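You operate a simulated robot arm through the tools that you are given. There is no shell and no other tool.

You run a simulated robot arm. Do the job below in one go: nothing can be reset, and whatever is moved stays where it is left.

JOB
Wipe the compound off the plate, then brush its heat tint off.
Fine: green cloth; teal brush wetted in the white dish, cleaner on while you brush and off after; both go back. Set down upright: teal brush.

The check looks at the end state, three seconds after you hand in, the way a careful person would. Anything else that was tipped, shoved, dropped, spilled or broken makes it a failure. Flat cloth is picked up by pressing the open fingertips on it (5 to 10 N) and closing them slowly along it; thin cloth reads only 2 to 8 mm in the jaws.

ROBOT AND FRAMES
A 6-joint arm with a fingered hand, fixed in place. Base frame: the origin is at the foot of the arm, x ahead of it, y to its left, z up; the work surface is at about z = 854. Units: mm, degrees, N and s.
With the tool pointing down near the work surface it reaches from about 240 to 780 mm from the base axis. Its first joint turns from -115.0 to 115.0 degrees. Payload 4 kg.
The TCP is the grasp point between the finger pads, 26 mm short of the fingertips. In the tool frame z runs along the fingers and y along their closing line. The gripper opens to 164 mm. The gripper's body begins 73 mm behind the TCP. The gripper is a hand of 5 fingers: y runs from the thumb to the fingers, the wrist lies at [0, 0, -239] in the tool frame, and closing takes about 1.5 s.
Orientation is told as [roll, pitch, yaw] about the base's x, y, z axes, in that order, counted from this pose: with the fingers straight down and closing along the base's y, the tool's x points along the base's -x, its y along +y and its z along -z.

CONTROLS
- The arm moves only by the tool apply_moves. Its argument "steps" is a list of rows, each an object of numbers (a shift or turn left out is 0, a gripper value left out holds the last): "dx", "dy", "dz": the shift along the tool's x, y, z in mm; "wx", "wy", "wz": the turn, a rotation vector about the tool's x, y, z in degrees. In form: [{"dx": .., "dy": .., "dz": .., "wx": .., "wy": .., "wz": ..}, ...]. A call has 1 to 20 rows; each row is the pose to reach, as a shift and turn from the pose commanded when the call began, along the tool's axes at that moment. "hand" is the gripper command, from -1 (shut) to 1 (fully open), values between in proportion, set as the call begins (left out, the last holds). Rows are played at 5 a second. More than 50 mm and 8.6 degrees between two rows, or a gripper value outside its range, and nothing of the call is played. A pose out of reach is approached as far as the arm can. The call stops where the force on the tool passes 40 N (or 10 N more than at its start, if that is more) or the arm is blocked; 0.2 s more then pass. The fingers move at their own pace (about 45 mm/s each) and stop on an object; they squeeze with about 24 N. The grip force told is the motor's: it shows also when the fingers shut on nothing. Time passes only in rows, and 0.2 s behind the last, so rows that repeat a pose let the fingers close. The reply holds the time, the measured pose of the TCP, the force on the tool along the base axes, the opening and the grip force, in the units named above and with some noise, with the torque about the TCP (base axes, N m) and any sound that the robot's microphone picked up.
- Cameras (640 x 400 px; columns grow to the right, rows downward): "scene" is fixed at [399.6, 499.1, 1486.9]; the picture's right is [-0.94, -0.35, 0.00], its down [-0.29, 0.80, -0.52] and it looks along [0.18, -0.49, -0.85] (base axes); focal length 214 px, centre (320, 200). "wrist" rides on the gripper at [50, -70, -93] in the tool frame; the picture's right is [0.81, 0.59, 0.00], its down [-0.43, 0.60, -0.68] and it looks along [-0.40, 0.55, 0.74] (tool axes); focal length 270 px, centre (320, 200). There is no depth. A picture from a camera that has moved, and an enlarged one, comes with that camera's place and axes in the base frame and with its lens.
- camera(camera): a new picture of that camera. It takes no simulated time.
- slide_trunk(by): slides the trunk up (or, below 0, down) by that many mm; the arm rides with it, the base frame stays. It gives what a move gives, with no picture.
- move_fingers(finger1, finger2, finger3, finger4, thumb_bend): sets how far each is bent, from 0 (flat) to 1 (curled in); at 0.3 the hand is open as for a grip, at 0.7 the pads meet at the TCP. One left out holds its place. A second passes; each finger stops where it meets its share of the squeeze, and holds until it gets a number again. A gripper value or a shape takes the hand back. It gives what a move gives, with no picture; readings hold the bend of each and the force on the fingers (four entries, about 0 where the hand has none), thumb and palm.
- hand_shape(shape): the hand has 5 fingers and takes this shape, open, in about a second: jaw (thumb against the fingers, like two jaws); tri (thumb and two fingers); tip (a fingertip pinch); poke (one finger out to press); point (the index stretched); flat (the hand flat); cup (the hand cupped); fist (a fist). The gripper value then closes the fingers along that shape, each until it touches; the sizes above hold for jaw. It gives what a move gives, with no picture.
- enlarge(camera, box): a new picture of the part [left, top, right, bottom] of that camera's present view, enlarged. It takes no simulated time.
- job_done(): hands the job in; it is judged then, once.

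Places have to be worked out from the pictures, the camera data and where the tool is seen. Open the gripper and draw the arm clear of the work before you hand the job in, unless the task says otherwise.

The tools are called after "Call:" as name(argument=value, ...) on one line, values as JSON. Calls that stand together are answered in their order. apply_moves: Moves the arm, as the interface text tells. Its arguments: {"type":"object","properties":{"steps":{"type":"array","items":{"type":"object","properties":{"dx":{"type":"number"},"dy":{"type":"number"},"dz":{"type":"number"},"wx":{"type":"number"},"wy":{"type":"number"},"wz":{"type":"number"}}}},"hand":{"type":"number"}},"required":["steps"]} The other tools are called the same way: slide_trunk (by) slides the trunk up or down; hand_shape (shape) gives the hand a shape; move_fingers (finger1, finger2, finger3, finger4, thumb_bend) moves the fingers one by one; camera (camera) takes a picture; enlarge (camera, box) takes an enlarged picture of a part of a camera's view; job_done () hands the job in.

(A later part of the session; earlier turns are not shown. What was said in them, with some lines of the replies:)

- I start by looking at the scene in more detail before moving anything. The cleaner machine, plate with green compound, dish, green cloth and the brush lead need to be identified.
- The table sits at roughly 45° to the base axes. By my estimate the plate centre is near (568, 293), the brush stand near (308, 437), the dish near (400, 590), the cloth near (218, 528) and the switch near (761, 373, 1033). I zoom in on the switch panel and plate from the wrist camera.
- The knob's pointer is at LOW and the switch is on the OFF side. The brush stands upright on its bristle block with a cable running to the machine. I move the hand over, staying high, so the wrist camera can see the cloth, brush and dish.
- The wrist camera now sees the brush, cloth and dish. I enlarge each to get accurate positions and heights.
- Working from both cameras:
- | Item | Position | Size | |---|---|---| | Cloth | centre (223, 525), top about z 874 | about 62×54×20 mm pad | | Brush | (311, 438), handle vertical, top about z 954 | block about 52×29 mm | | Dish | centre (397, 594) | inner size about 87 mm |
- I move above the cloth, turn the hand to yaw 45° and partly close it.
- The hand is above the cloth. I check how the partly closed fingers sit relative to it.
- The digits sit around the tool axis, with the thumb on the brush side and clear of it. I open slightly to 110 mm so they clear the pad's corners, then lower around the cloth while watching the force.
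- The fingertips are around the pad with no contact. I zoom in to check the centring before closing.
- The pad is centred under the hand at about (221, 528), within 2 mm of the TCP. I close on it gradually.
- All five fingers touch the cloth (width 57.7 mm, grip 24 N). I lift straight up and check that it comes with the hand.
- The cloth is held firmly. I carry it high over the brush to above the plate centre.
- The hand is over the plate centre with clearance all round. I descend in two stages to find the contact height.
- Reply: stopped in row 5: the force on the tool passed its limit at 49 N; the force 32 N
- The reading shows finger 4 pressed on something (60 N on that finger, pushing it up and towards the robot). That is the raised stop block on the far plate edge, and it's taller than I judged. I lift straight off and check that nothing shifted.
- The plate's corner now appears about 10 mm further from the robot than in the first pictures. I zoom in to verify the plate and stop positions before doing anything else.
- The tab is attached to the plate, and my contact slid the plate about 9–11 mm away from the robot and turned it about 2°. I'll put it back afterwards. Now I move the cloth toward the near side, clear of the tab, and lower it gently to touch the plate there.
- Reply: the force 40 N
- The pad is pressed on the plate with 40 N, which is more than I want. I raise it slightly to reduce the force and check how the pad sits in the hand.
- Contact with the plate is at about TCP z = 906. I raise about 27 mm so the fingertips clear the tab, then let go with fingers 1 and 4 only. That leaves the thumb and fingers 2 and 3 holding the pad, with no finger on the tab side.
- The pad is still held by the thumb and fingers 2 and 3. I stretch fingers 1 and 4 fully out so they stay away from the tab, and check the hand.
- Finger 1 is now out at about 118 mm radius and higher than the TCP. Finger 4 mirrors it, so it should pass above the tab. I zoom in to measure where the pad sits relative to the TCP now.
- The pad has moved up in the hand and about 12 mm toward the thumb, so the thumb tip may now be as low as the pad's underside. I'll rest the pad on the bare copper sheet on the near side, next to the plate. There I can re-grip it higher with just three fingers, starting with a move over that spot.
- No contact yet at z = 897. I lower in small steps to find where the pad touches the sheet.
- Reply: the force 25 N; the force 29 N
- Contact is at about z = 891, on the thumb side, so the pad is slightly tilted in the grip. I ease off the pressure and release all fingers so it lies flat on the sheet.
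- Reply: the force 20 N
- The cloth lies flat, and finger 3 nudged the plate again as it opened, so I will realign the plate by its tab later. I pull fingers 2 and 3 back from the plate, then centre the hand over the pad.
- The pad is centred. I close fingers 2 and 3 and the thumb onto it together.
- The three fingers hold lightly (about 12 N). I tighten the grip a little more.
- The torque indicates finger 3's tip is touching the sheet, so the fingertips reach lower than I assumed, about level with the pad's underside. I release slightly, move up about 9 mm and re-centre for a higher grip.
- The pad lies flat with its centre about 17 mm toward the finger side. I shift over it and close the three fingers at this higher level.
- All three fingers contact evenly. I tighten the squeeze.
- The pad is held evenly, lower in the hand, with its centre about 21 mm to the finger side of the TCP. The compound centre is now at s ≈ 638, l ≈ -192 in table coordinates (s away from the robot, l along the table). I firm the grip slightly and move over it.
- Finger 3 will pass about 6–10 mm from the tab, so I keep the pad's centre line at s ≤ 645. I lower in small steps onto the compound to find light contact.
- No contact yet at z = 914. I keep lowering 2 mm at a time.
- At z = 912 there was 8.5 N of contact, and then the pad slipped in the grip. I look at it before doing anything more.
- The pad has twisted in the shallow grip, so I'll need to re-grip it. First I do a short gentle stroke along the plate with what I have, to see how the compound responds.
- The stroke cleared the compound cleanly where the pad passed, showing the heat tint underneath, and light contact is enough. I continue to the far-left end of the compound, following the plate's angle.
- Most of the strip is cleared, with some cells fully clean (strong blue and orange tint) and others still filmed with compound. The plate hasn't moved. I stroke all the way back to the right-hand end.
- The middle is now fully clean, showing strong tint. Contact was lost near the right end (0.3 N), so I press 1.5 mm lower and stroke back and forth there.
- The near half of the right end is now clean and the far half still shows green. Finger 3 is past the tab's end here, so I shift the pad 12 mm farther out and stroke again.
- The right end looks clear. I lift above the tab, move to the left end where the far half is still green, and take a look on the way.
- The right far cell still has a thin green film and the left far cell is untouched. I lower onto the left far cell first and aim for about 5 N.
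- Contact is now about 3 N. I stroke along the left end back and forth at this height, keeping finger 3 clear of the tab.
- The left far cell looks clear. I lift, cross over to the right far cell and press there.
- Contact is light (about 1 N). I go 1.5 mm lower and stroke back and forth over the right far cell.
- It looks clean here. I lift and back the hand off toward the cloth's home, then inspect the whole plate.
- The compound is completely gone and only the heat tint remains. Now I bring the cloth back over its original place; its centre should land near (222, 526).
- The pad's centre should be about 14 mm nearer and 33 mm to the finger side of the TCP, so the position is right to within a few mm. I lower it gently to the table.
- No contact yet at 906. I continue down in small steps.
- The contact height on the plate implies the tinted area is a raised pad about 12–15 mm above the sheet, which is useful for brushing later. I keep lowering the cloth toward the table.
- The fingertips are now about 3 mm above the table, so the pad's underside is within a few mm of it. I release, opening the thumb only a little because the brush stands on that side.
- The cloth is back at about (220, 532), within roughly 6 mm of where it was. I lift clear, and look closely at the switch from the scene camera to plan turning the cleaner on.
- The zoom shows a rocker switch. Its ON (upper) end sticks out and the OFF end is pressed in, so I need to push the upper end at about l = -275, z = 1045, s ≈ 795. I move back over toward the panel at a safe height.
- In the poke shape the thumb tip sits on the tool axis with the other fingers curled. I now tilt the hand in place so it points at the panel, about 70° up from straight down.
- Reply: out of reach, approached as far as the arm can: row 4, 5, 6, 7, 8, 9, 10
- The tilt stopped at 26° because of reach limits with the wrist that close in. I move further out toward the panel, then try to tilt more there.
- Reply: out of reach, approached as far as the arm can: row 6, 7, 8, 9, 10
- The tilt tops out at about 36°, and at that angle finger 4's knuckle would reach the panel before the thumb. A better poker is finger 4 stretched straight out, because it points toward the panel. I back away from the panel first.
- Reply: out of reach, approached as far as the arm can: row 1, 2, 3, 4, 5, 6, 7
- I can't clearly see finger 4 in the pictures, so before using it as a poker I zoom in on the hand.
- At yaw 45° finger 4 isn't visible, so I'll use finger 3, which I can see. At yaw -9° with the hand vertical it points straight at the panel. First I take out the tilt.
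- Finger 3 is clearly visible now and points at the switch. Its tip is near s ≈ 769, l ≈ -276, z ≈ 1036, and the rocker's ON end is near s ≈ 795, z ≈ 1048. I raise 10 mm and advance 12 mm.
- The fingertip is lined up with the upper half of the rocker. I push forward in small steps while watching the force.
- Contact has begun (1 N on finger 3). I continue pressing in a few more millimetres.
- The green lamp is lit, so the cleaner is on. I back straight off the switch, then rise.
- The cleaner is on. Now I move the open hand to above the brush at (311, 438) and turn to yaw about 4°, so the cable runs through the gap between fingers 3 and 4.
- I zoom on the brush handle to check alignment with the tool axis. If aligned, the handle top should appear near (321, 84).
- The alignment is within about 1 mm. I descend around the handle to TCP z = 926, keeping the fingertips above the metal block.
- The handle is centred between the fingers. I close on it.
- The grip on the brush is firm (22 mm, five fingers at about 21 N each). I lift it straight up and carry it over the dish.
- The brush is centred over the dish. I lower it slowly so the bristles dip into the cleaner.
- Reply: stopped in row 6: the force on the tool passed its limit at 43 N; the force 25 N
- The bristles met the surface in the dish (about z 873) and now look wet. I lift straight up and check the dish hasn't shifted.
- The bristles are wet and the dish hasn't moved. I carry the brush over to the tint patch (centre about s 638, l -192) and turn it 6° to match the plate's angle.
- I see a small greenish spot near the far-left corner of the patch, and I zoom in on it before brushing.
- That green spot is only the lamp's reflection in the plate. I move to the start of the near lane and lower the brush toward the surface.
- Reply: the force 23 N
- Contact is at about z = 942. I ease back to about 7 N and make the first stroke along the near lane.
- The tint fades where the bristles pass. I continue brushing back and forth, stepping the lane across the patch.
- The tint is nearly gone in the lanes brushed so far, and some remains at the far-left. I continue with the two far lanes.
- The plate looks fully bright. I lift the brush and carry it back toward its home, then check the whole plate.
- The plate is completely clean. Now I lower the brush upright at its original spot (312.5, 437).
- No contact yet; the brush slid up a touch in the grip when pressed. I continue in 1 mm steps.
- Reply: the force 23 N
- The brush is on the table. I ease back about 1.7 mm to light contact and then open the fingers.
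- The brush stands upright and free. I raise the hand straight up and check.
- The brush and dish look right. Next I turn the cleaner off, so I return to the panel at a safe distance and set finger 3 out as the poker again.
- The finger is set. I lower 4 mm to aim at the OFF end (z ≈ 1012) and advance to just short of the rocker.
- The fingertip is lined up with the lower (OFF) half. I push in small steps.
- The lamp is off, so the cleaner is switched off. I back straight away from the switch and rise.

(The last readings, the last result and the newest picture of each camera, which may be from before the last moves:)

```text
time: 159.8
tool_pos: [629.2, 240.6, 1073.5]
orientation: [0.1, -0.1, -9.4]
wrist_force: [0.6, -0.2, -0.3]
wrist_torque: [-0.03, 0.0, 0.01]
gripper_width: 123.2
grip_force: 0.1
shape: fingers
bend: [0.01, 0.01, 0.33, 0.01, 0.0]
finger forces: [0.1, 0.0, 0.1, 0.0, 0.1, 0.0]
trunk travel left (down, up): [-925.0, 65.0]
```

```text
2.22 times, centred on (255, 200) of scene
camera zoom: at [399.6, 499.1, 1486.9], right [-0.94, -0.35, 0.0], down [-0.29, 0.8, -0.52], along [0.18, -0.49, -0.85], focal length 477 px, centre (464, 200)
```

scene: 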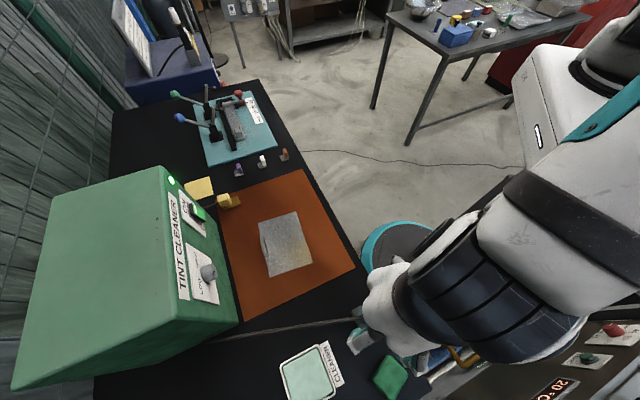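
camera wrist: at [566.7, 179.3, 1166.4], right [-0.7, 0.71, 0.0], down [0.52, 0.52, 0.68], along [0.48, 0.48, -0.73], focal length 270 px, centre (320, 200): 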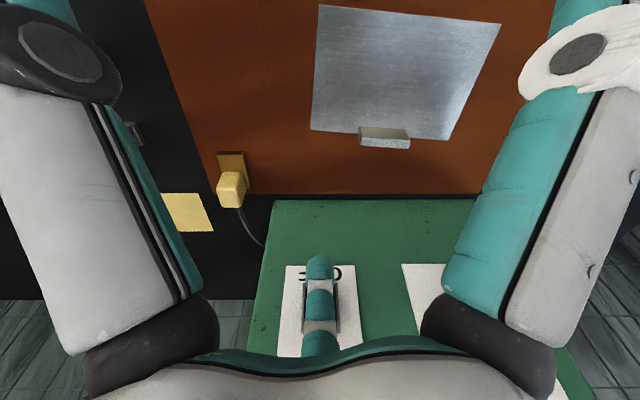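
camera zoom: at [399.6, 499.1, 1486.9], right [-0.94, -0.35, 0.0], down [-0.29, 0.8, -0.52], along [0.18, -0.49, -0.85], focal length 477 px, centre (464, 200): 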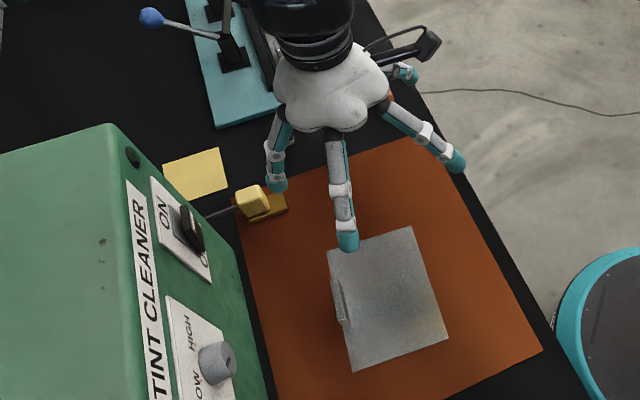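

The cleaner is off. The plate still sits about 29 mm out and about 6° turned from where it started. I'll hook finger 3, now bent down, behind its far edge and draw it gently back. I position the hook beyond the tab at a safe height first.

Call:
apply_moves(steps=[{"dx": 21, "dy": 26}, {"dx": 43, "dy": 51}, {"dx": 64.3, "dy": 76.9}, {"dx": 64.3, "dy": 76.9, "dz": 40}, {"dx": 64.3, "dy": 76.9, "dz": 80}, {"dx": 64.3, "dy": 76.9, "dz": 115}, {"dx": 64.3, "dy": 76.9, "dz": 135}, {"dx": 64.3, "dy": 76.9, "dz": 135}])

Call:
enlarge(camera="wrist", box=[220, 60, 460, 360])

Call:
enlarge(camera="scene", box=[200, 170, 340, 290])

```text
time: 161.6
tool_pos: [577.7, 325.3, 938.1]
orientation: [0.1, -0.1, -9.4]
wrist_force: [1.2, -0.7, -0.6]
wrist_torque: [0.01, 0.03, -0.02]
gripper_width: 123.3
grip_force: 0.1
shape: fingers
bend: [0.01, 0.01, 0.33, 0.01, 0.0]
finger forces: [0.0, 0.0, 0.0, 0.0, 0.0, 0.0]
trunk travel left (down, up): [-925.0, 65.0]
```

```text
1.33 times, centred on (340, 210) of wrist
camera zoom: at [517.0, 265.0, 1030.6], right [-0.7, 0.71, 0.0], down [0.52, 0.52, 0.68], along [0.48, 0.48, -0.73], focal length 360 px, centre (293, 187)
```

zoom: 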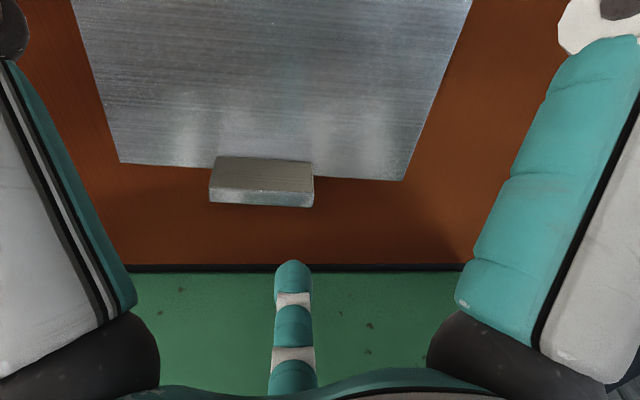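

```text
3.33 times, centred on (270, 230) of scene
camera zoom: at [399.6, 499.1, 1486.9], right [-0.94, -0.35, 0.0], down [-0.29, 0.8, -0.52], along [0.18, -0.49, -0.85], focal length 715 px, centre (487, 100)
```

zoom: 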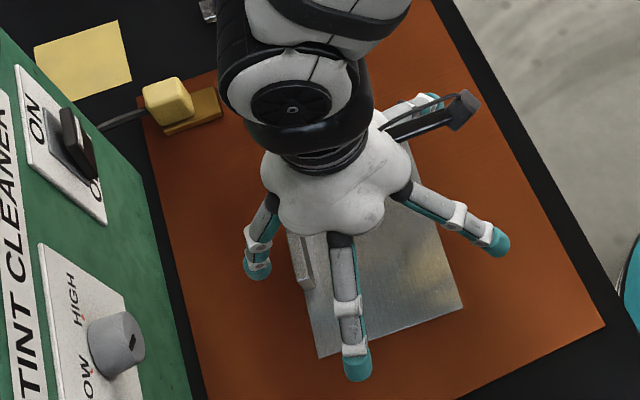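

The hook fingertip is beyond the tab and all other fingers are high. I lower it to just above the sheet behind the plate's edge.

Call:
apply_moves(steps=[{"dz": 12}, {"dz": 24}, {"dz": 34}, {"dz": 39}, {"dz": 42}, {"dz": 42}])

Call:
enlarge(camera="scene", box=[200, 190, 320, 280])

Call:
enlarge(camera="wrist", box=[220, 100, 460, 300])

```text
time: 163.0
tool_pos: [577.7, 326.8, 894.4]
orientation: [0.0, 0.0, -9.4]
wrist_force: [-0.8, 0.3, 1.0]
wrist_torque: [0.0, -0.02, -0.02]
gripper_width: 123.7
grip_force: 0.0
shape: fingers
bend: [0.01, 0.01, 0.33, 0.01, 0.0]
finger forces: [0.0, 0.0, 0.1, 0.1, 0.0, 0.1]
trunk travel left (down, up): [-925.0, 65.0]
```

```text
4.44 times, centred on (260, 235) of scene
camera zoom: at [399.6, 499.1, 1486.9], right [-0.94, -0.35, 0.0], down [-0.29, 0.8, -0.52], along [0.18, -0.49, -0.85], focal length 953 px, centre (587, 44)
```

zoom: 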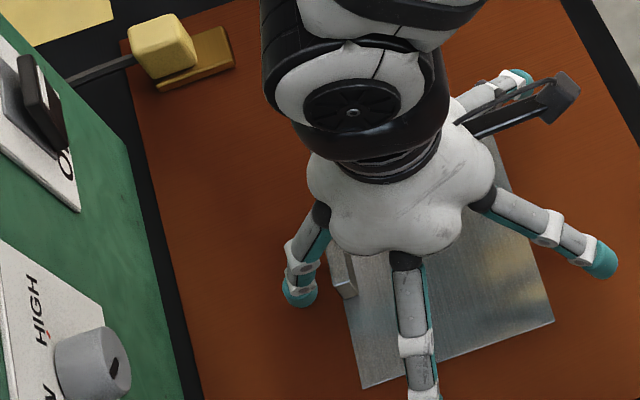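

```text
2.00 times, centred on (340, 200) of wrist
camera zoom: at [515.5, 266.1, 988.1], right [-0.7, 0.71, 0.0], down [0.52, 0.52, 0.68], along [0.48, 0.48, -0.73], focal length 541 px, centre (280, 200)
```

zoom: 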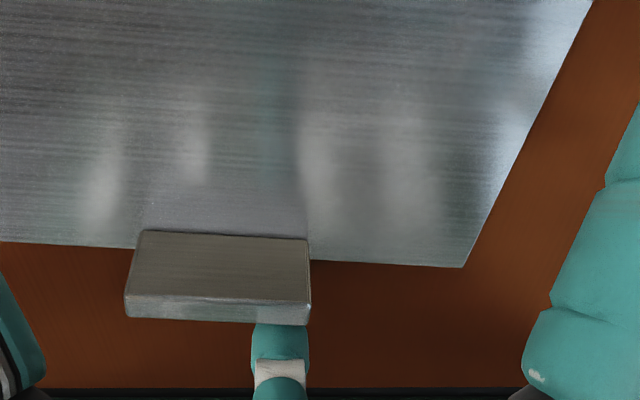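

The hook is behind the tab on its right-hand part, which should also turn the plate back. I pull toward the robot slowly: first the free gap, then about 13 mm of plate travel.

Call:
apply_moves(steps=[{"dx": 1.7, "dy": -2.4}, {"dx": 3.5, "dy": -4.9}, {"dx": 5.2, "dy": -7.3}, {"dx": 7, "dy": -9.7}, {"dx": 8.2, "dy": -11.4}, {"dx": 9.3, "dy": -13}, {"dx": 10.5, "dy": -14.6}, {"dx": 11.7, "dy": -16.2}, {"dx": 12.8, "dy": -17.9}, {"dx": 14.6, "dy": -20.3}, {"dx": 14.6, "dy": -20.3}])

Call:
enlarge(camera="wrist", box=[220, 100, 460, 300])

Call:
enlarge(camera="scene", box=[250, 200, 330, 275])

```text
time: 165.4
tool_pos: [560.1, 308.2, 895.8]
orientation: [0.1, -0.1, -9.3]
wrist_force: [-0.2, 1.4, 0.5]
wrist_torque: [0.0, -0.03, 0.03]
gripper_width: 123.5
grip_force: 0.7
shape: fingers
bend: [0.01, 0.01, 0.32, 0.01, 0.0]
finger forces: [0.0, 0.0, 1.2, 0.0, 0.1, 0.1]
trunk travel left (down, up): [-925.0, 65.0]
```

```text
2.00 times, centred on (340, 200) of wrist
camera zoom: at [498.6, 247.7, 988.6], right [-0.7, 0.71, 0.0], down [0.52, 0.52, 0.68], along [0.48, 0.48, -0.73], focal length 541 px, centre (280, 200)
```

zoom: 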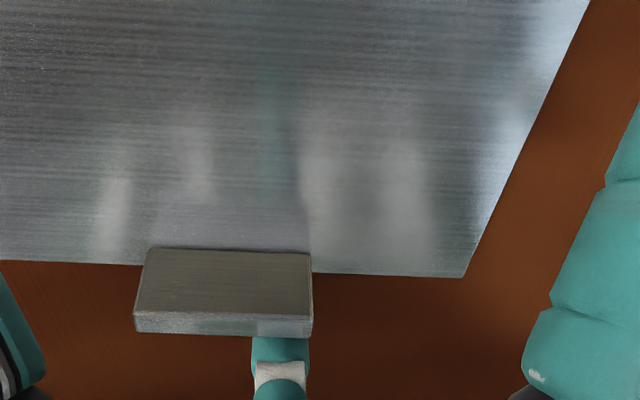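

```text
5.33 times, centred on (290, 238) of scene
camera zoom: at [399.6, 499.1, 1486.9], right [-0.94, -0.35, 0.0], down [-0.29, 0.8, -0.52], along [0.18, -0.49, -0.85], focal length 1144 px, centre (480, 0)
```

zoom: 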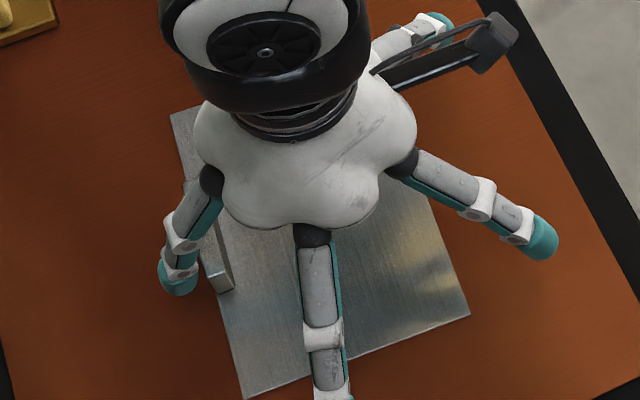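

The plate came back about 17 mm. About 12 mm and 5° remain, so I move the hook toward the plate's right end for more turning effect, after backing off slightly to release contact.

Call:
apply_moves(steps=[{"dx": -3.5, "dy": 4.9}, {"dx": -7, "dy": 9.7}, {"dx": 4, "dy": 17.5}, {"dx": 16, "dy": 26}, {"dx": 27.1, "dy": 34.2}, {"dx": 27.1, "dy": 34.2}])

Call:
apply_moves(steps=[{"dx": 1.7, "dy": -2.4}, {"dx": 3.5, "dy": -4.9}, {"dx": 5.2, "dy": -7.3}, {"dx": 7, "dy": -9.7}, {"dx": 8.2, "dy": -11.4}, {"dx": 9.9, "dy": -13.8}, {"dx": 11.7, "dy": -16.2}, {"dx": 12.8, "dy": -17.9}, {"dx": 12.8, "dy": -17.9}])

Call:
enlarge(camera="scene", box=[250, 200, 330, 275])

Call:
enlarge(camera="wrist", box=[220, 100, 460, 300])

```text
time: 166.8
tool_pos: [539.5, 345.3, 894.5]
orientation: [0.0, -0.1, -9.3]
wrist_force: [0.2, 0.1, -0.9]
wrist_torque: [0.01, -0.02, -0.03]
gripper_width: 123.3
grip_force: 0.0
shape: fingers
bend: [0.01, 0.01, 0.33, 0.01, 0.0]
finger forces: [0.0, 0.0, 0.0, 0.0, 0.0, 0.0]
trunk travel left (down, up): [-925.0, 65.0]
```

```text
time: 168.8
tool_pos: [522.8, 331.6, 896.1]
orientation: [0.0, -0.1, -9.4]
wrist_force: [0.7, 1.9, 1.0]
wrist_torque: [0.12, -0.12, 0.01]
gripper_width: 123.7
grip_force: 0.2
shape: fingers
bend: [0.01, 0.01, 0.32, 0.01, 0.0]
finger forces: [0.0, 0.0, 1.5, 0.0, 0.1, 0.0]
trunk travel left (down, up): [-925.0, 65.0]
```

```text
5.33 times, centred on (290, 238) of scene
camera zoom: at [399.6, 499.1, 1486.9], right [-0.94, -0.35, 0.0], down [-0.29, 0.8, -0.52], along [0.18, -0.49, -0.85], focal length 1144 px, centre (480, 0)
```

zoom: 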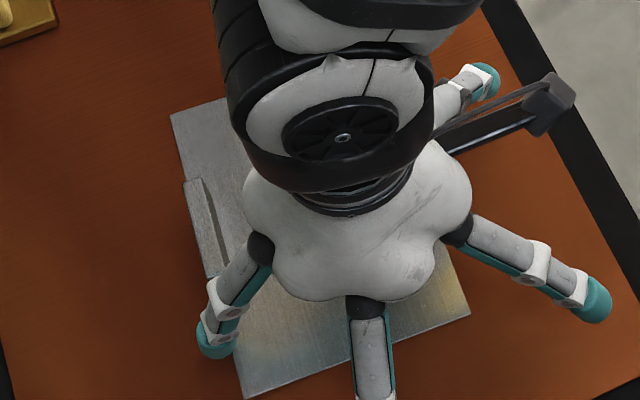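

```text
2.00 times, centred on (340, 200) of wrist
camera zoom: at [461.9, 270.0, 989.0], right [-0.7, 0.71, 0.0], down [0.52, 0.52, 0.68], along [0.48, 0.48, -0.73], focal length 541 px, centre (280, 200)
```

zoom: 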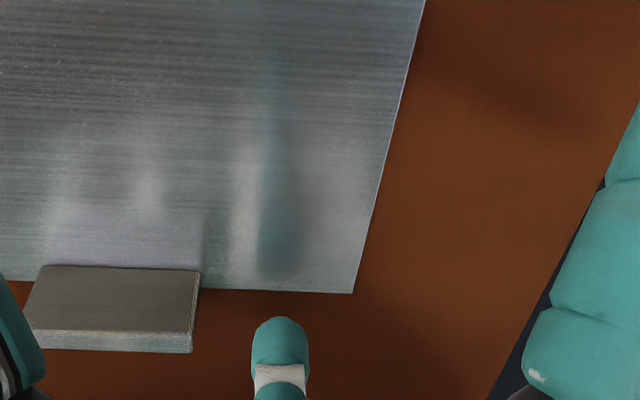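

The plate hasn't moved yet and contact is only just starting (1.5 N). I continue pulling another 11 mm.

Call:
apply_moves(steps=[{"dx": 1.2, "dy": -1.6}, {"dx": 2.3, "dy": -3.2}, {"dx": 3.5, "dy": -4.9}, {"dx": 4.7, "dy": -6.5}, {"dx": 5.8, "dy": -8.1}, {"dx": 6.4, "dy": -8.9}, {"dx": 6.4, "dy": -8.9}])

Call:
enlarge(camera="scene", box=[250, 200, 330, 275])

Call:
enlarge(camera="wrist", box=[220, 100, 460, 300])

```text
time: 170.4
tool_pos: [514.1, 324.2, 895.7]
orientation: [0.1, -0.1, -9.5]
wrist_force: [0.3, 0.1, 1.4]
wrist_torque: [0.13, -0.1, 0.0]
gripper_width: 123.6
grip_force: 0.7
shape: fingers
bend: [0.01, 0.01, 0.31, 0.01, 0.0]
finger forces: [0.0, 0.0, 1.2, 0.0, 0.0, 0.0]
trunk travel left (down, up): [-925.0, 65.0]
```

```text
5.33 times, centred on (290, 238) of scene
camera zoom: at [399.6, 499.1, 1486.9], right [-0.94, -0.35, 0.0], down [-0.29, 0.8, -0.52], along [0.18, -0.49, -0.85], focal length 1144 px, centre (480, 0)
```

zoom: 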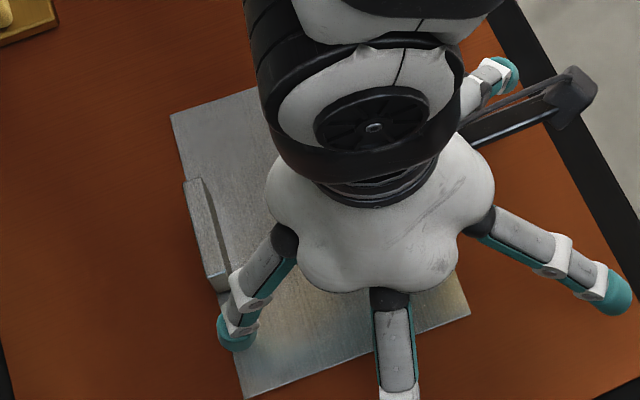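

```text
2.00 times, centred on (340, 200) of wrist
camera zoom: at [453.3, 262.8, 989.1], right [-0.7, 0.71, 0.0], down [0.52, 0.52, 0.68], along [0.48, 0.48, -0.73], focal length 541 px, centre (280, 200)
```

zoom: 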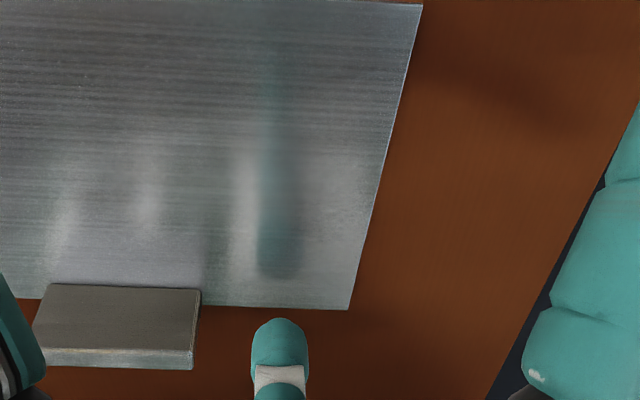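

The plate is thinner than I thought: the hook slid over its edge here, whereas the tall tab had worked. I lift slightly, move back out beyond the edge, and lower until the fingertip nearly touches the sheet.

Call:
apply_moves(steps=[{"dz": -4}, {"dz": -12}, {"dz": -12, "dx": -8, "dy": 11}, {"dz": -12, "dx": -17.5, "dy": 24.4}, {"dz": -12, "dx": -17.5, "dy": 24.4}, {"dz": 0, "dx": -17.5, "dy": 24.4}, {"dz": 3, "dx": -17.5, "dy": 24.4}, {"dz": 3, "dx": -17.5, "dy": 24.4}])

Call:
apply_moves(steps=[{"dz": 1}, {"dz": 2}, {"dz": 2}])

Call:
apply_moves(steps=[{"dz": 1}, {"dz": 2}, {"dz": 2}])

Call:
enlarge(camera="wrist", box=[220, 100, 460, 300])

```text
time: 172.2
tool_pos: [537.9, 344.8, 892.4]
orientation: [0.1, -0.1, -9.3]
wrist_force: [0.0, -0.7, 0.1]
wrist_torque: [-0.03, 0.02, -0.02]
gripper_width: 123.6
grip_force: 0.0
shape: fingers
bend: [0.01, 0.01, 0.33, 0.01, 0.0]
finger forces: [0.0, 0.0, 0.0, 0.0, 0.0, 0.0]
trunk travel left (down, up): [-925.0, 65.0]
```

```text
time: 173.0
tool_pos: [535.6, 343.6, 890.2]
orientation: [0.0, -0.2, -9.3]
wrist_force: [0.6, -0.2, -0.4]
wrist_torque: [-0.02, 0.01, -0.02]
gripper_width: 123.7
grip_force: 0.0
shape: fingers
bend: [0.01, 0.01, 0.33, 0.01, 0.0]
finger forces: [0.0, 0.1, 0.0, 0.0, 0.0, 0.1]
trunk travel left (down, up): [-925.0, 65.0]
```

```text
time: 173.8
tool_pos: [536.4, 344.7, 888.0]
orientation: [0.1, -0.1, -9.2]
wrist_force: [-0.4, 0.1, 0.6]
wrist_torque: [0.01, 0.0, -0.02]
gripper_width: 123.6
grip_force: 0.0
shape: fingers
bend: [0.01, 0.01, 0.33, 0.01, 0.0]
finger forces: [0.1, 0.0, 0.0, 0.0, 0.0, 0.1]
trunk travel left (down, up): [-925.0, 65.0]
```

```text
2.00 times, centred on (340, 200) of wrist
camera zoom: at [475.0, 284.2, 981.6], right [-0.7, 0.71, 0.0], down [0.52, 0.52, 0.68], along [0.48, 0.48, -0.73], focal length 541 px, centre (280, 200)
```

zoom: 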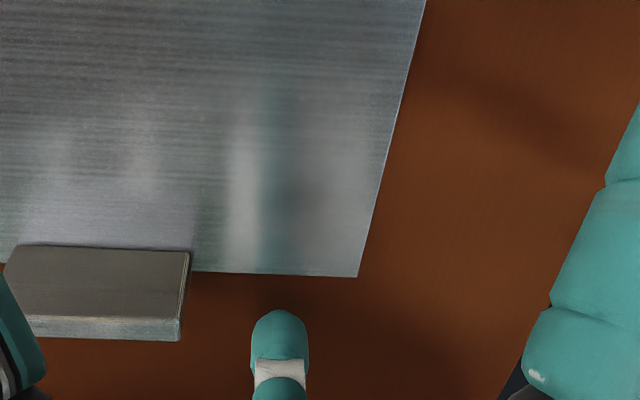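

Call:
apply_moves(steps=[{"dz": 1}, {"dz": 2}, {"dz": 2}])

Call:
apply_moves(steps=[{"dz": 1}, {"dz": 1.5}, {"dz": 1.5}])

```text
time: 174.6
tool_pos: [537.3, 344.2, 886.5]
orientation: [0.0, -0.1, -9.3]
wrist_force: [0.2, -0.1, 1.4]
wrist_torque: [0.0, -0.01, -0.01]
gripper_width: 123.4
grip_force: 0.1
shape: fingers
bend: [0.01, 0.01, 0.33, 0.01, 0.0]
finger forces: [0.1, 0.0, 0.0, 0.0, 0.1, 0.1]
trunk travel left (down, up): [-925.0, 65.0]
```

```text
time: 175.4
tool_pos: [537.4, 345.0, 884.7]
orientation: [0.2, -0.1, -9.3]
wrist_force: [-0.4, 0.0, 0.5]
wrist_torque: [-0.03, 0.02, -0.05]
gripper_width: 123.4
grip_force: 0.1
shape: fingers
bend: [0.01, 0.01, 0.33, 0.01, 0.0]
finger forces: [0.1, 0.1, 0.0, 0.0, 0.0, 0.0]
trunk travel left (down, up): [-925.0, 65.0]
```

Call:
apply_moves(steps=[{"dz": 1}, {"dz": 1.5}, {"dz": 1.5}])

Call:
apply_moves(steps=[{"dx": 1.7, "dy": -2.4}, {"dx": 3.5, "dy": -4.9}, {"dx": 5.2, "dy": -7.3}, {"dx": 7, "dy": -9.7}, {"dx": 8.2, "dy": -11.4}, {"dx": 9.3, "dy": -13}, {"dx": 9.3, "dy": -13}])

Call:
enlarge(camera="scene", box=[250, 200, 330, 275])

Call:
enlarge(camera="wrist", box=[220, 100, 460, 300])

```text
time: 176.2
tool_pos: [537.4, 345.6, 883.1]
orientation: [0.1, -0.1, -9.3]
wrist_force: [0.4, 0.3, -0.1]
wrist_torque: [0.03, 0.02, 0.0]
gripper_width: 123.6
grip_force: 0.0
shape: fingers
bend: [0.01, 0.01, 0.33, 0.01, 0.0]
finger forces: [0.0, 0.0, 0.1, 0.1, 0.0, 0.0]
trunk travel left (down, up): [-925.0, 65.0]
```

```text
time: 177.8
tool_pos: [526.5, 333.7, 884.1]
orientation: [0.1, -0.1, -9.3]
wrist_force: [0.6, 0.2, 0.2]
wrist_torque: [0.0, 0.04, 0.05]
gripper_width: 123.3
grip_force: 0.5
shape: fingers
bend: [0.01, 0.01, 0.32, 0.01, 0.0]
finger forces: [0.0, 0.1, 0.7, 0.1, 0.1, 0.0]
trunk travel left (down, up): [-925.0, 65.0]
```

```text
5.33 times, centred on (290, 238) of scene
camera zoom: at [399.6, 499.1, 1486.9], right [-0.94, -0.35, 0.0], down [-0.29, 0.8, -0.52], along [0.18, -0.49, -0.85], focal length 1144 px, centre (480, 0)
```

zoom: 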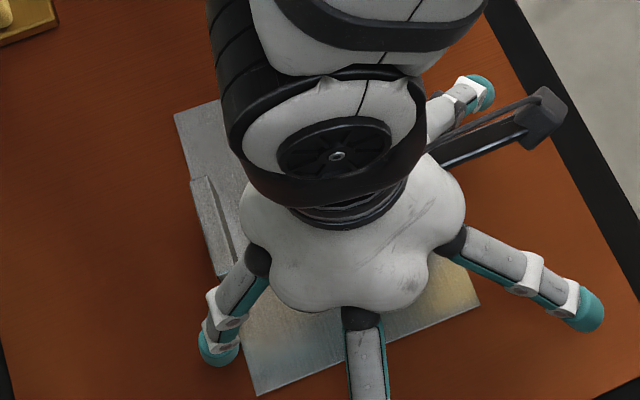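

```text
2.00 times, centred on (340, 200) of wrist
camera zoom: at [464.4, 272.5, 977.1], right [-0.7, 0.71, 0.0], down [0.52, 0.52, 0.68], along [0.48, 0.48, -0.73], focal length 541 px, centre (280, 200)
```

zoom: 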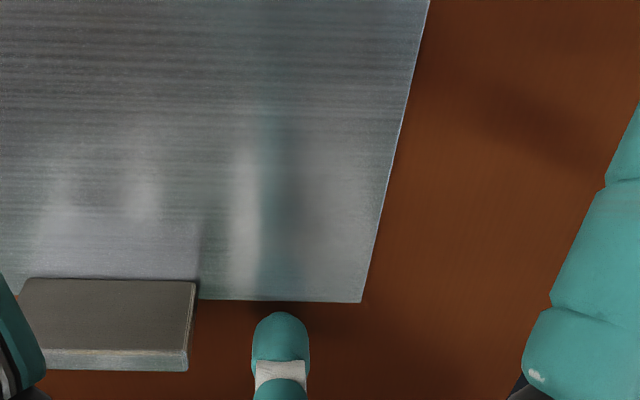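

Now the plate follows and turns. I pull a little more.

Call:
apply_moves(steps=[{"dx": 1.2, "dy": -1.6}, {"dx": 2.3, "dy": -3.2}, {"dx": 3.5, "dy": -4.9}, {"dx": 3.5, "dy": -4.9}])

Call:
enlarge(camera="scene", box=[250, 200, 330, 275])

```text
time: 178.8
tool_pos: [522.4, 328.0, 881.8]
orientation: [0.0, -0.1, -9.4]
wrist_force: [0.2, 0.8, 1.0]
wrist_torque: [0.06, -0.05, 0.01]
gripper_width: 123.7
grip_force: 0.2
shape: fingers
bend: [0.01, 0.01, 0.32, 0.01, 0.0]
finger forces: [0.1, 0.0, 1.1, 0.1, 0.0, 0.1]
trunk travel left (down, up): [-925.0, 65.0]
```

```text
5.33 times, centred on (290, 238) of scene
camera zoom: at [399.6, 499.1, 1486.9], right [-0.94, -0.35, 0.0], down [-0.29, 0.8, -0.52], along [0.18, -0.49, -0.85], focal length 1144 px, centre (480, 0)
```

zoom: 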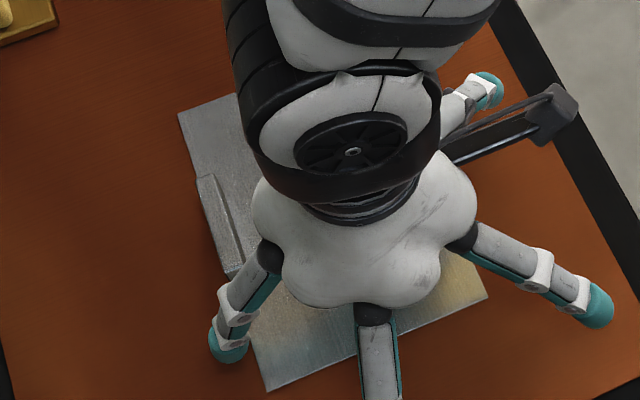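

About 4 mm and 2.4° remain. I pull another 5 mm at this spot.

Call:
apply_moves(steps=[{"dx": 1.2, "dy": -1.6}, {"dx": 2.3, "dy": -3.2}, {"dx": 3, "dy": -4.2}, {"dx": 3, "dy": -4.2}])

Call:
enlarge(camera="scene", box=[250, 200, 330, 275])

```text
time: 179.8
tool_pos: [518.7, 326.2, 883.3]
orientation: [0.2, -0.2, -9.4]
wrist_force: [1.3, 1.0, 0.7]
wrist_torque: [0.03, 0.03, 0.05]
gripper_width: 123.7
grip_force: 0.1
shape: fingers
bend: [0.01, 0.01, 0.32, 0.01, 0.0]
finger forces: [0.0, 0.1, 0.8, 0.0, 0.1, 0.0]
trunk travel left (down, up): [-925.0, 65.0]
```

```text
5.33 times, centred on (290, 238) of scene
camera zoom: at [399.6, 499.1, 1486.9], right [-0.94, -0.35, 0.0], down [-0.29, 0.8, -0.52], along [0.18, -0.49, -0.85], focal length 1144 px, centre (480, 0)
```

zoom: 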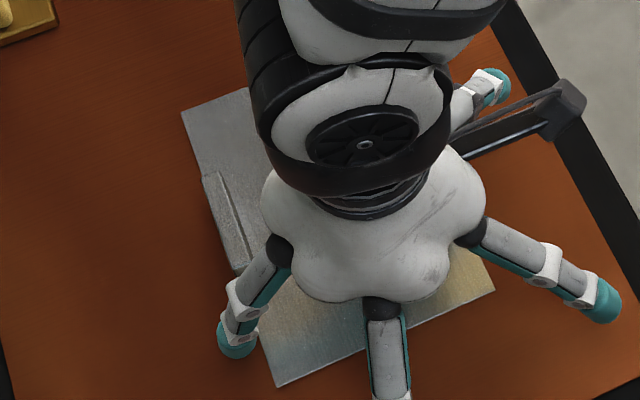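

The plate is now within about 2–3 mm of its original pose. I back the hook off the edge and lift clear.

Call:
apply_moves(steps=[{"dx": -4.7, "dy": 6.5}, {"dx": -9.3, "dy": 13}, {"dx": -9.3, "dy": 13, "dz": -25}, {"dx": -9.3, "dy": 13, "dz": -60}, {"dx": -9.3, "dy": 13, "dz": -100}, {"dx": -9.3, "dy": 13, "dz": -145}, {"dx": -9.3, "dy": 13, "dz": -190}, {"dx": -9.3, "dy": 13, "dz": -190}])

Call:
apply_moves(steps=[{"dx": 20, "dy": -28, "dz": -20}, {"dx": 45, "dy": -50, "dz": -40}, {"dx": 80, "dy": -75, "dz": -60}, {"dx": 110, "dy": -105, "dz": -80}, {"dx": 140, "dy": -135, "dz": -90}, {"dx": 165, "dy": -165, "dz": -95}, {"dx": 165, "dy": -165, "dz": -95}])

Call:
camera(camera="scene")

Call:
enlarge(camera="scene", box=[160, 160, 360, 285])

Call:
camera(camera="wrist")

```text
time: 181.6
tool_pos: [531.3, 337.2, 1072.4]
orientation: [0.0, 0.0, -9.3]
wrist_force: [-0.8, 0.7, 0.1]
wrist_torque: [-0.04, 0.0, -0.01]
gripper_width: 123.4
grip_force: 0.0
shape: fingers
bend: [0.01, 0.01, 0.33, 0.01, 0.0]
finger forces: [0.0, 0.1, 0.1, 0.1, 0.1, 0.0]
trunk travel left (down, up): [-925.0, 65.0]
```

```text
time: 183.2
tool_pos: [338.6, 201.1, 1165.9]
orientation: [0.1, 0.0, -9.3]
wrist_force: [0.5, 0.2, 0.4]
wrist_torque: [0.0, 0.0, 0.0]
gripper_width: 123.3
grip_force: 0.1
shape: fingers
bend: [0.01, 0.01, 0.33, 0.01, 0.0]
finger forces: [0.1, 0.1, 0.0, 0.1, 0.0, 0.0]
trunk travel left (down, up): [-925.0, 65.0]
```

```text
taken
```

scene: 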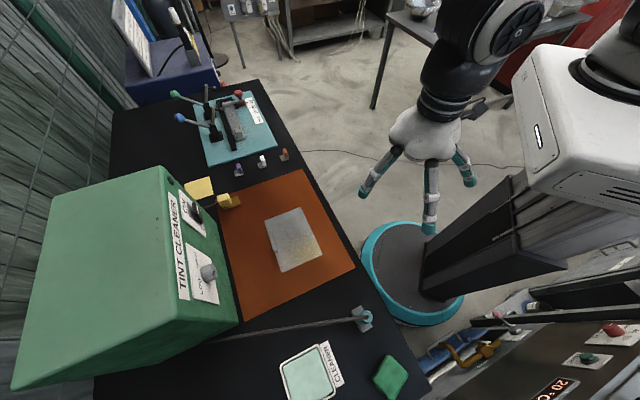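

```text
3.20 times, centred on (260, 222) of scene
camera zoom: at [399.6, 499.1, 1486.9], right [-0.94, -0.35, 0.0], down [-0.29, 0.8, -0.52], along [0.18, -0.49, -0.85], focal length 686 px, centre (512, 128)
```

zoom: 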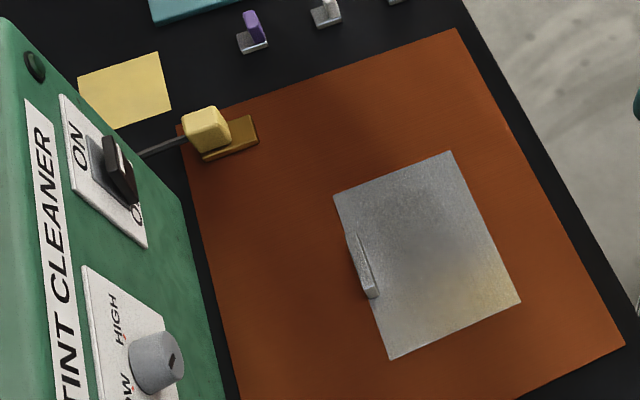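

```text
taken
camera wrist: at [277.3, 140.6, 1260.4], right [-0.7, 0.71, 0.0], down [0.52, 0.52, 0.68], along [0.48, 0.48, -0.73], focal length 270 px, centre (320, 200)
```

wrist: 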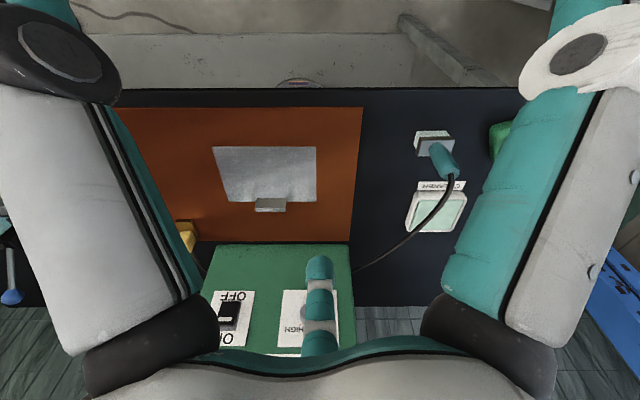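

The plate corners now match the original picture within about 3 pixels. I check the brush, cloth, dish and plate surface up close.

Call:
enlarge(camera="scene", box=[240, 275, 440, 400])

Call:
enlarge(camera="wrist", box=[200, 130, 340, 230])

Call:
enlarge(camera="wrist", box=[380, 110, 520, 240])

Call:
enlarge(camera="scene", box=[150, 70, 310, 210])

```text
3.20 times, centred on (340, 338) of scene
camera zoom: at [399.6, 499.1, 1486.9], right [-0.94, -0.35, 0.0], down [-0.29, 0.8, -0.52], along [0.18, -0.49, -0.85], focal length 686 px, centre (256, -240)
```

zoom: 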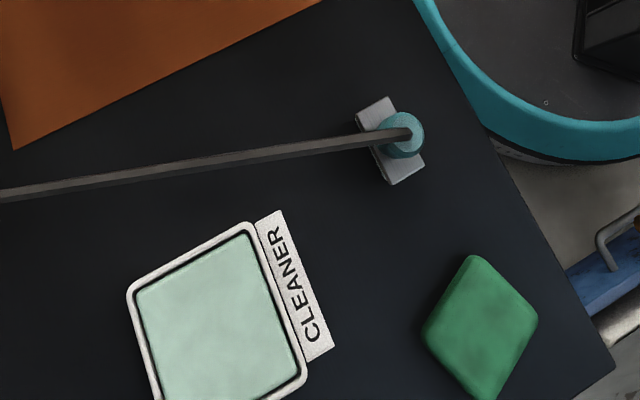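

```text
4.00 times, centred on (270, 180) of wrist
camera zoom: at [277.3, 140.6, 1260.4], right [-0.7, 0.71, 0.0], down [0.52, 0.52, 0.68], along [0.48, 0.48, -0.73], focal length 1081 px, centre (520, 280)
```

zoom: 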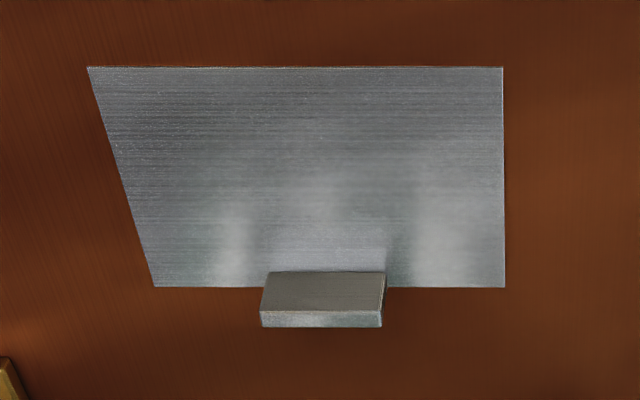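

```text
3.08 times, centred on (450, 175) of wrist
camera zoom: at [277.3, 140.6, 1260.4], right [-0.7, 0.71, 0.0], down [0.52, 0.52, 0.68], along [0.48, 0.48, -0.73], focal length 832 px, centre (-80, 277)
```

zoom: 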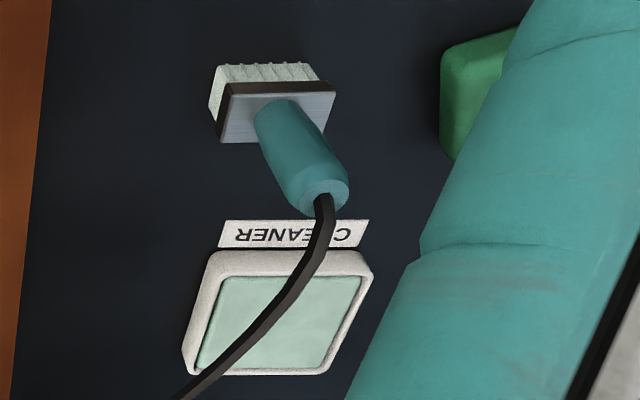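

```text
2.86 times, centred on (230, 140) of scene
camera zoom: at [399.6, 499.1, 1486.9], right [-0.94, -0.35, 0.0], down [-0.29, 0.8, -0.52], along [0.18, -0.49, -0.85], focal length 613 px, centre (577, 371)
```

zoom: 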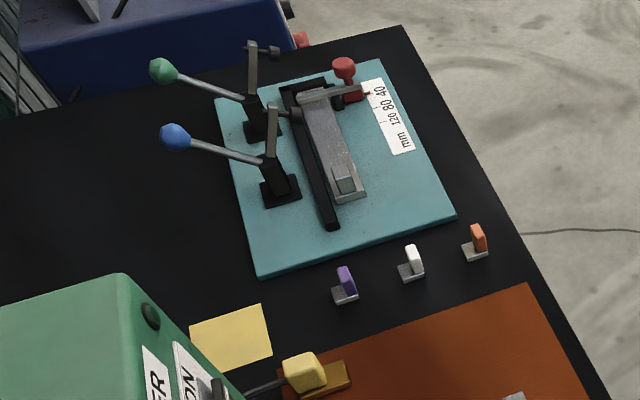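

Brush upright at home, dish and fixtures undisturbed, cloth centred on its old spot. I make one last close check of the plate surface for leftover compound or tint.

Call:
enlarge(camera="scene", box=[258, 200, 328, 276])

Call:
enlarge(camera="scene", box=[345, 295, 395, 335])

```text
5.26 times, centred on (293, 238) of scene
camera zoom: at [399.6, 499.1, 1486.9], right [-0.94, -0.35, 0.0], down [-0.29, 0.8, -0.52], along [0.18, -0.49, -0.85], focal length 1129 px, centre (462, 0)
```

zoom: 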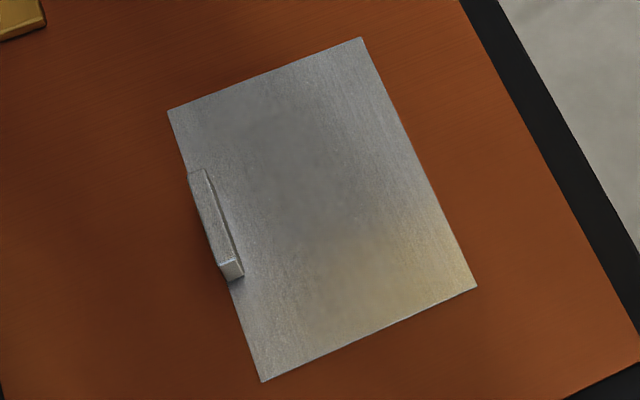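

```text
10.00 times, centred on (370, 315) of scene
camera zoom: at [399.6, 499.1, 1486.9], right [-0.94, -0.35, 0.0], down [-0.29, 0.8, -0.52], along [0.18, -0.49, -0.85], focal length 2145 px, centre (-180, -950)
```

zoom: 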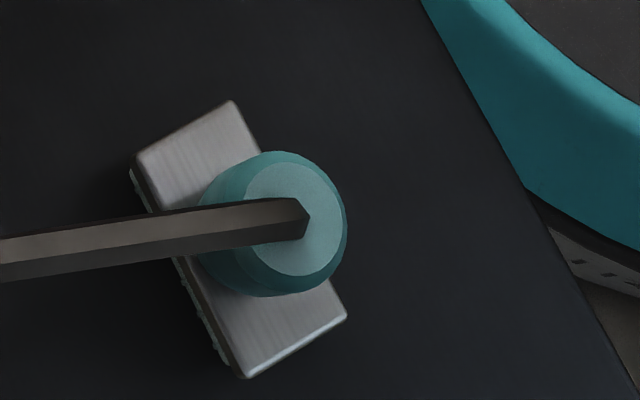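

The plate is bright with no compound or tint, and the brush stands upright within a millimetre or two of its start. I open the hand fully, clear of the work, and then hand in.

Call:
hand_shape(shape="jaw")

Call:
camera(camera="scene")

```text
time: 184.1
tool_pos: [338.6, 200.8, 1167.4]
orientation: [0.2, -0.1, -9.3]
wrist_force: [-0.1, -0.2, -0.8]
wrist_torque: [0.0, 0.03, 0.01]
gripper_width: 163.8
grip_force: 0.0
shape: jaw
bend: [0.3, 0.3, 0.3, 0.3, 0.3]
finger forces: [0.0, 0.0, 0.0, 0.0, 0.1, 0.0]
trunk travel left (down, up): [-925.0, 65.0]
```

```text
taken
```

scene: 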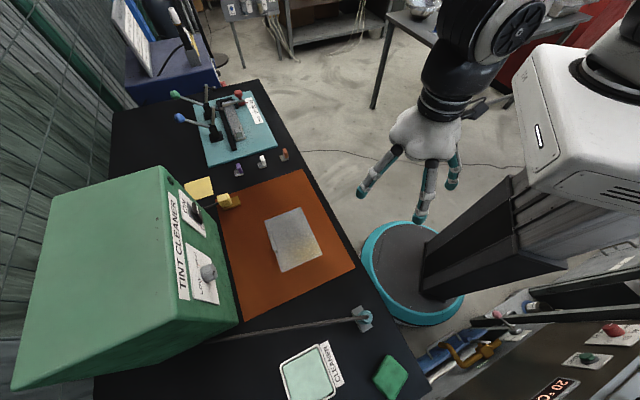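

Everything is in its end state: plate clean and back in place, cloth and brush returned, cleaner off, hand open and clear. I hand the job in.

Call:
job_done()

```text
The job is handed in.
```

I wiped the compound off the plate and brushed its heat tint off. The last close-up shows bare, bright metal with no compound or tint left.

- **Cleaner:** I switched it on before brushing and off afterwards. The indicator lamp is out, and I left the knob at LOW.
- **Brush:** I wetted it in the white dish and set it back upright, within a millimetre or two of where it stood. The dish did not move.
- **Cloth:** It is back on its original spot to within a few millimetres and lying flat, but turned about 22° from how it lay. I left it that way rather than handle it again.
- **Plate:** I knocked it out of place while working. First a finger pressed on its tab and slid it about 10 mm. Later a finger pushed it again as I re-gripped the cloth, leaving it about 29 mm out and turned about 6°. I drew it back to within about 3 mm of its original position.

The hand is open and clear of the work. I saw no sign that anything else on the table was disturbed.
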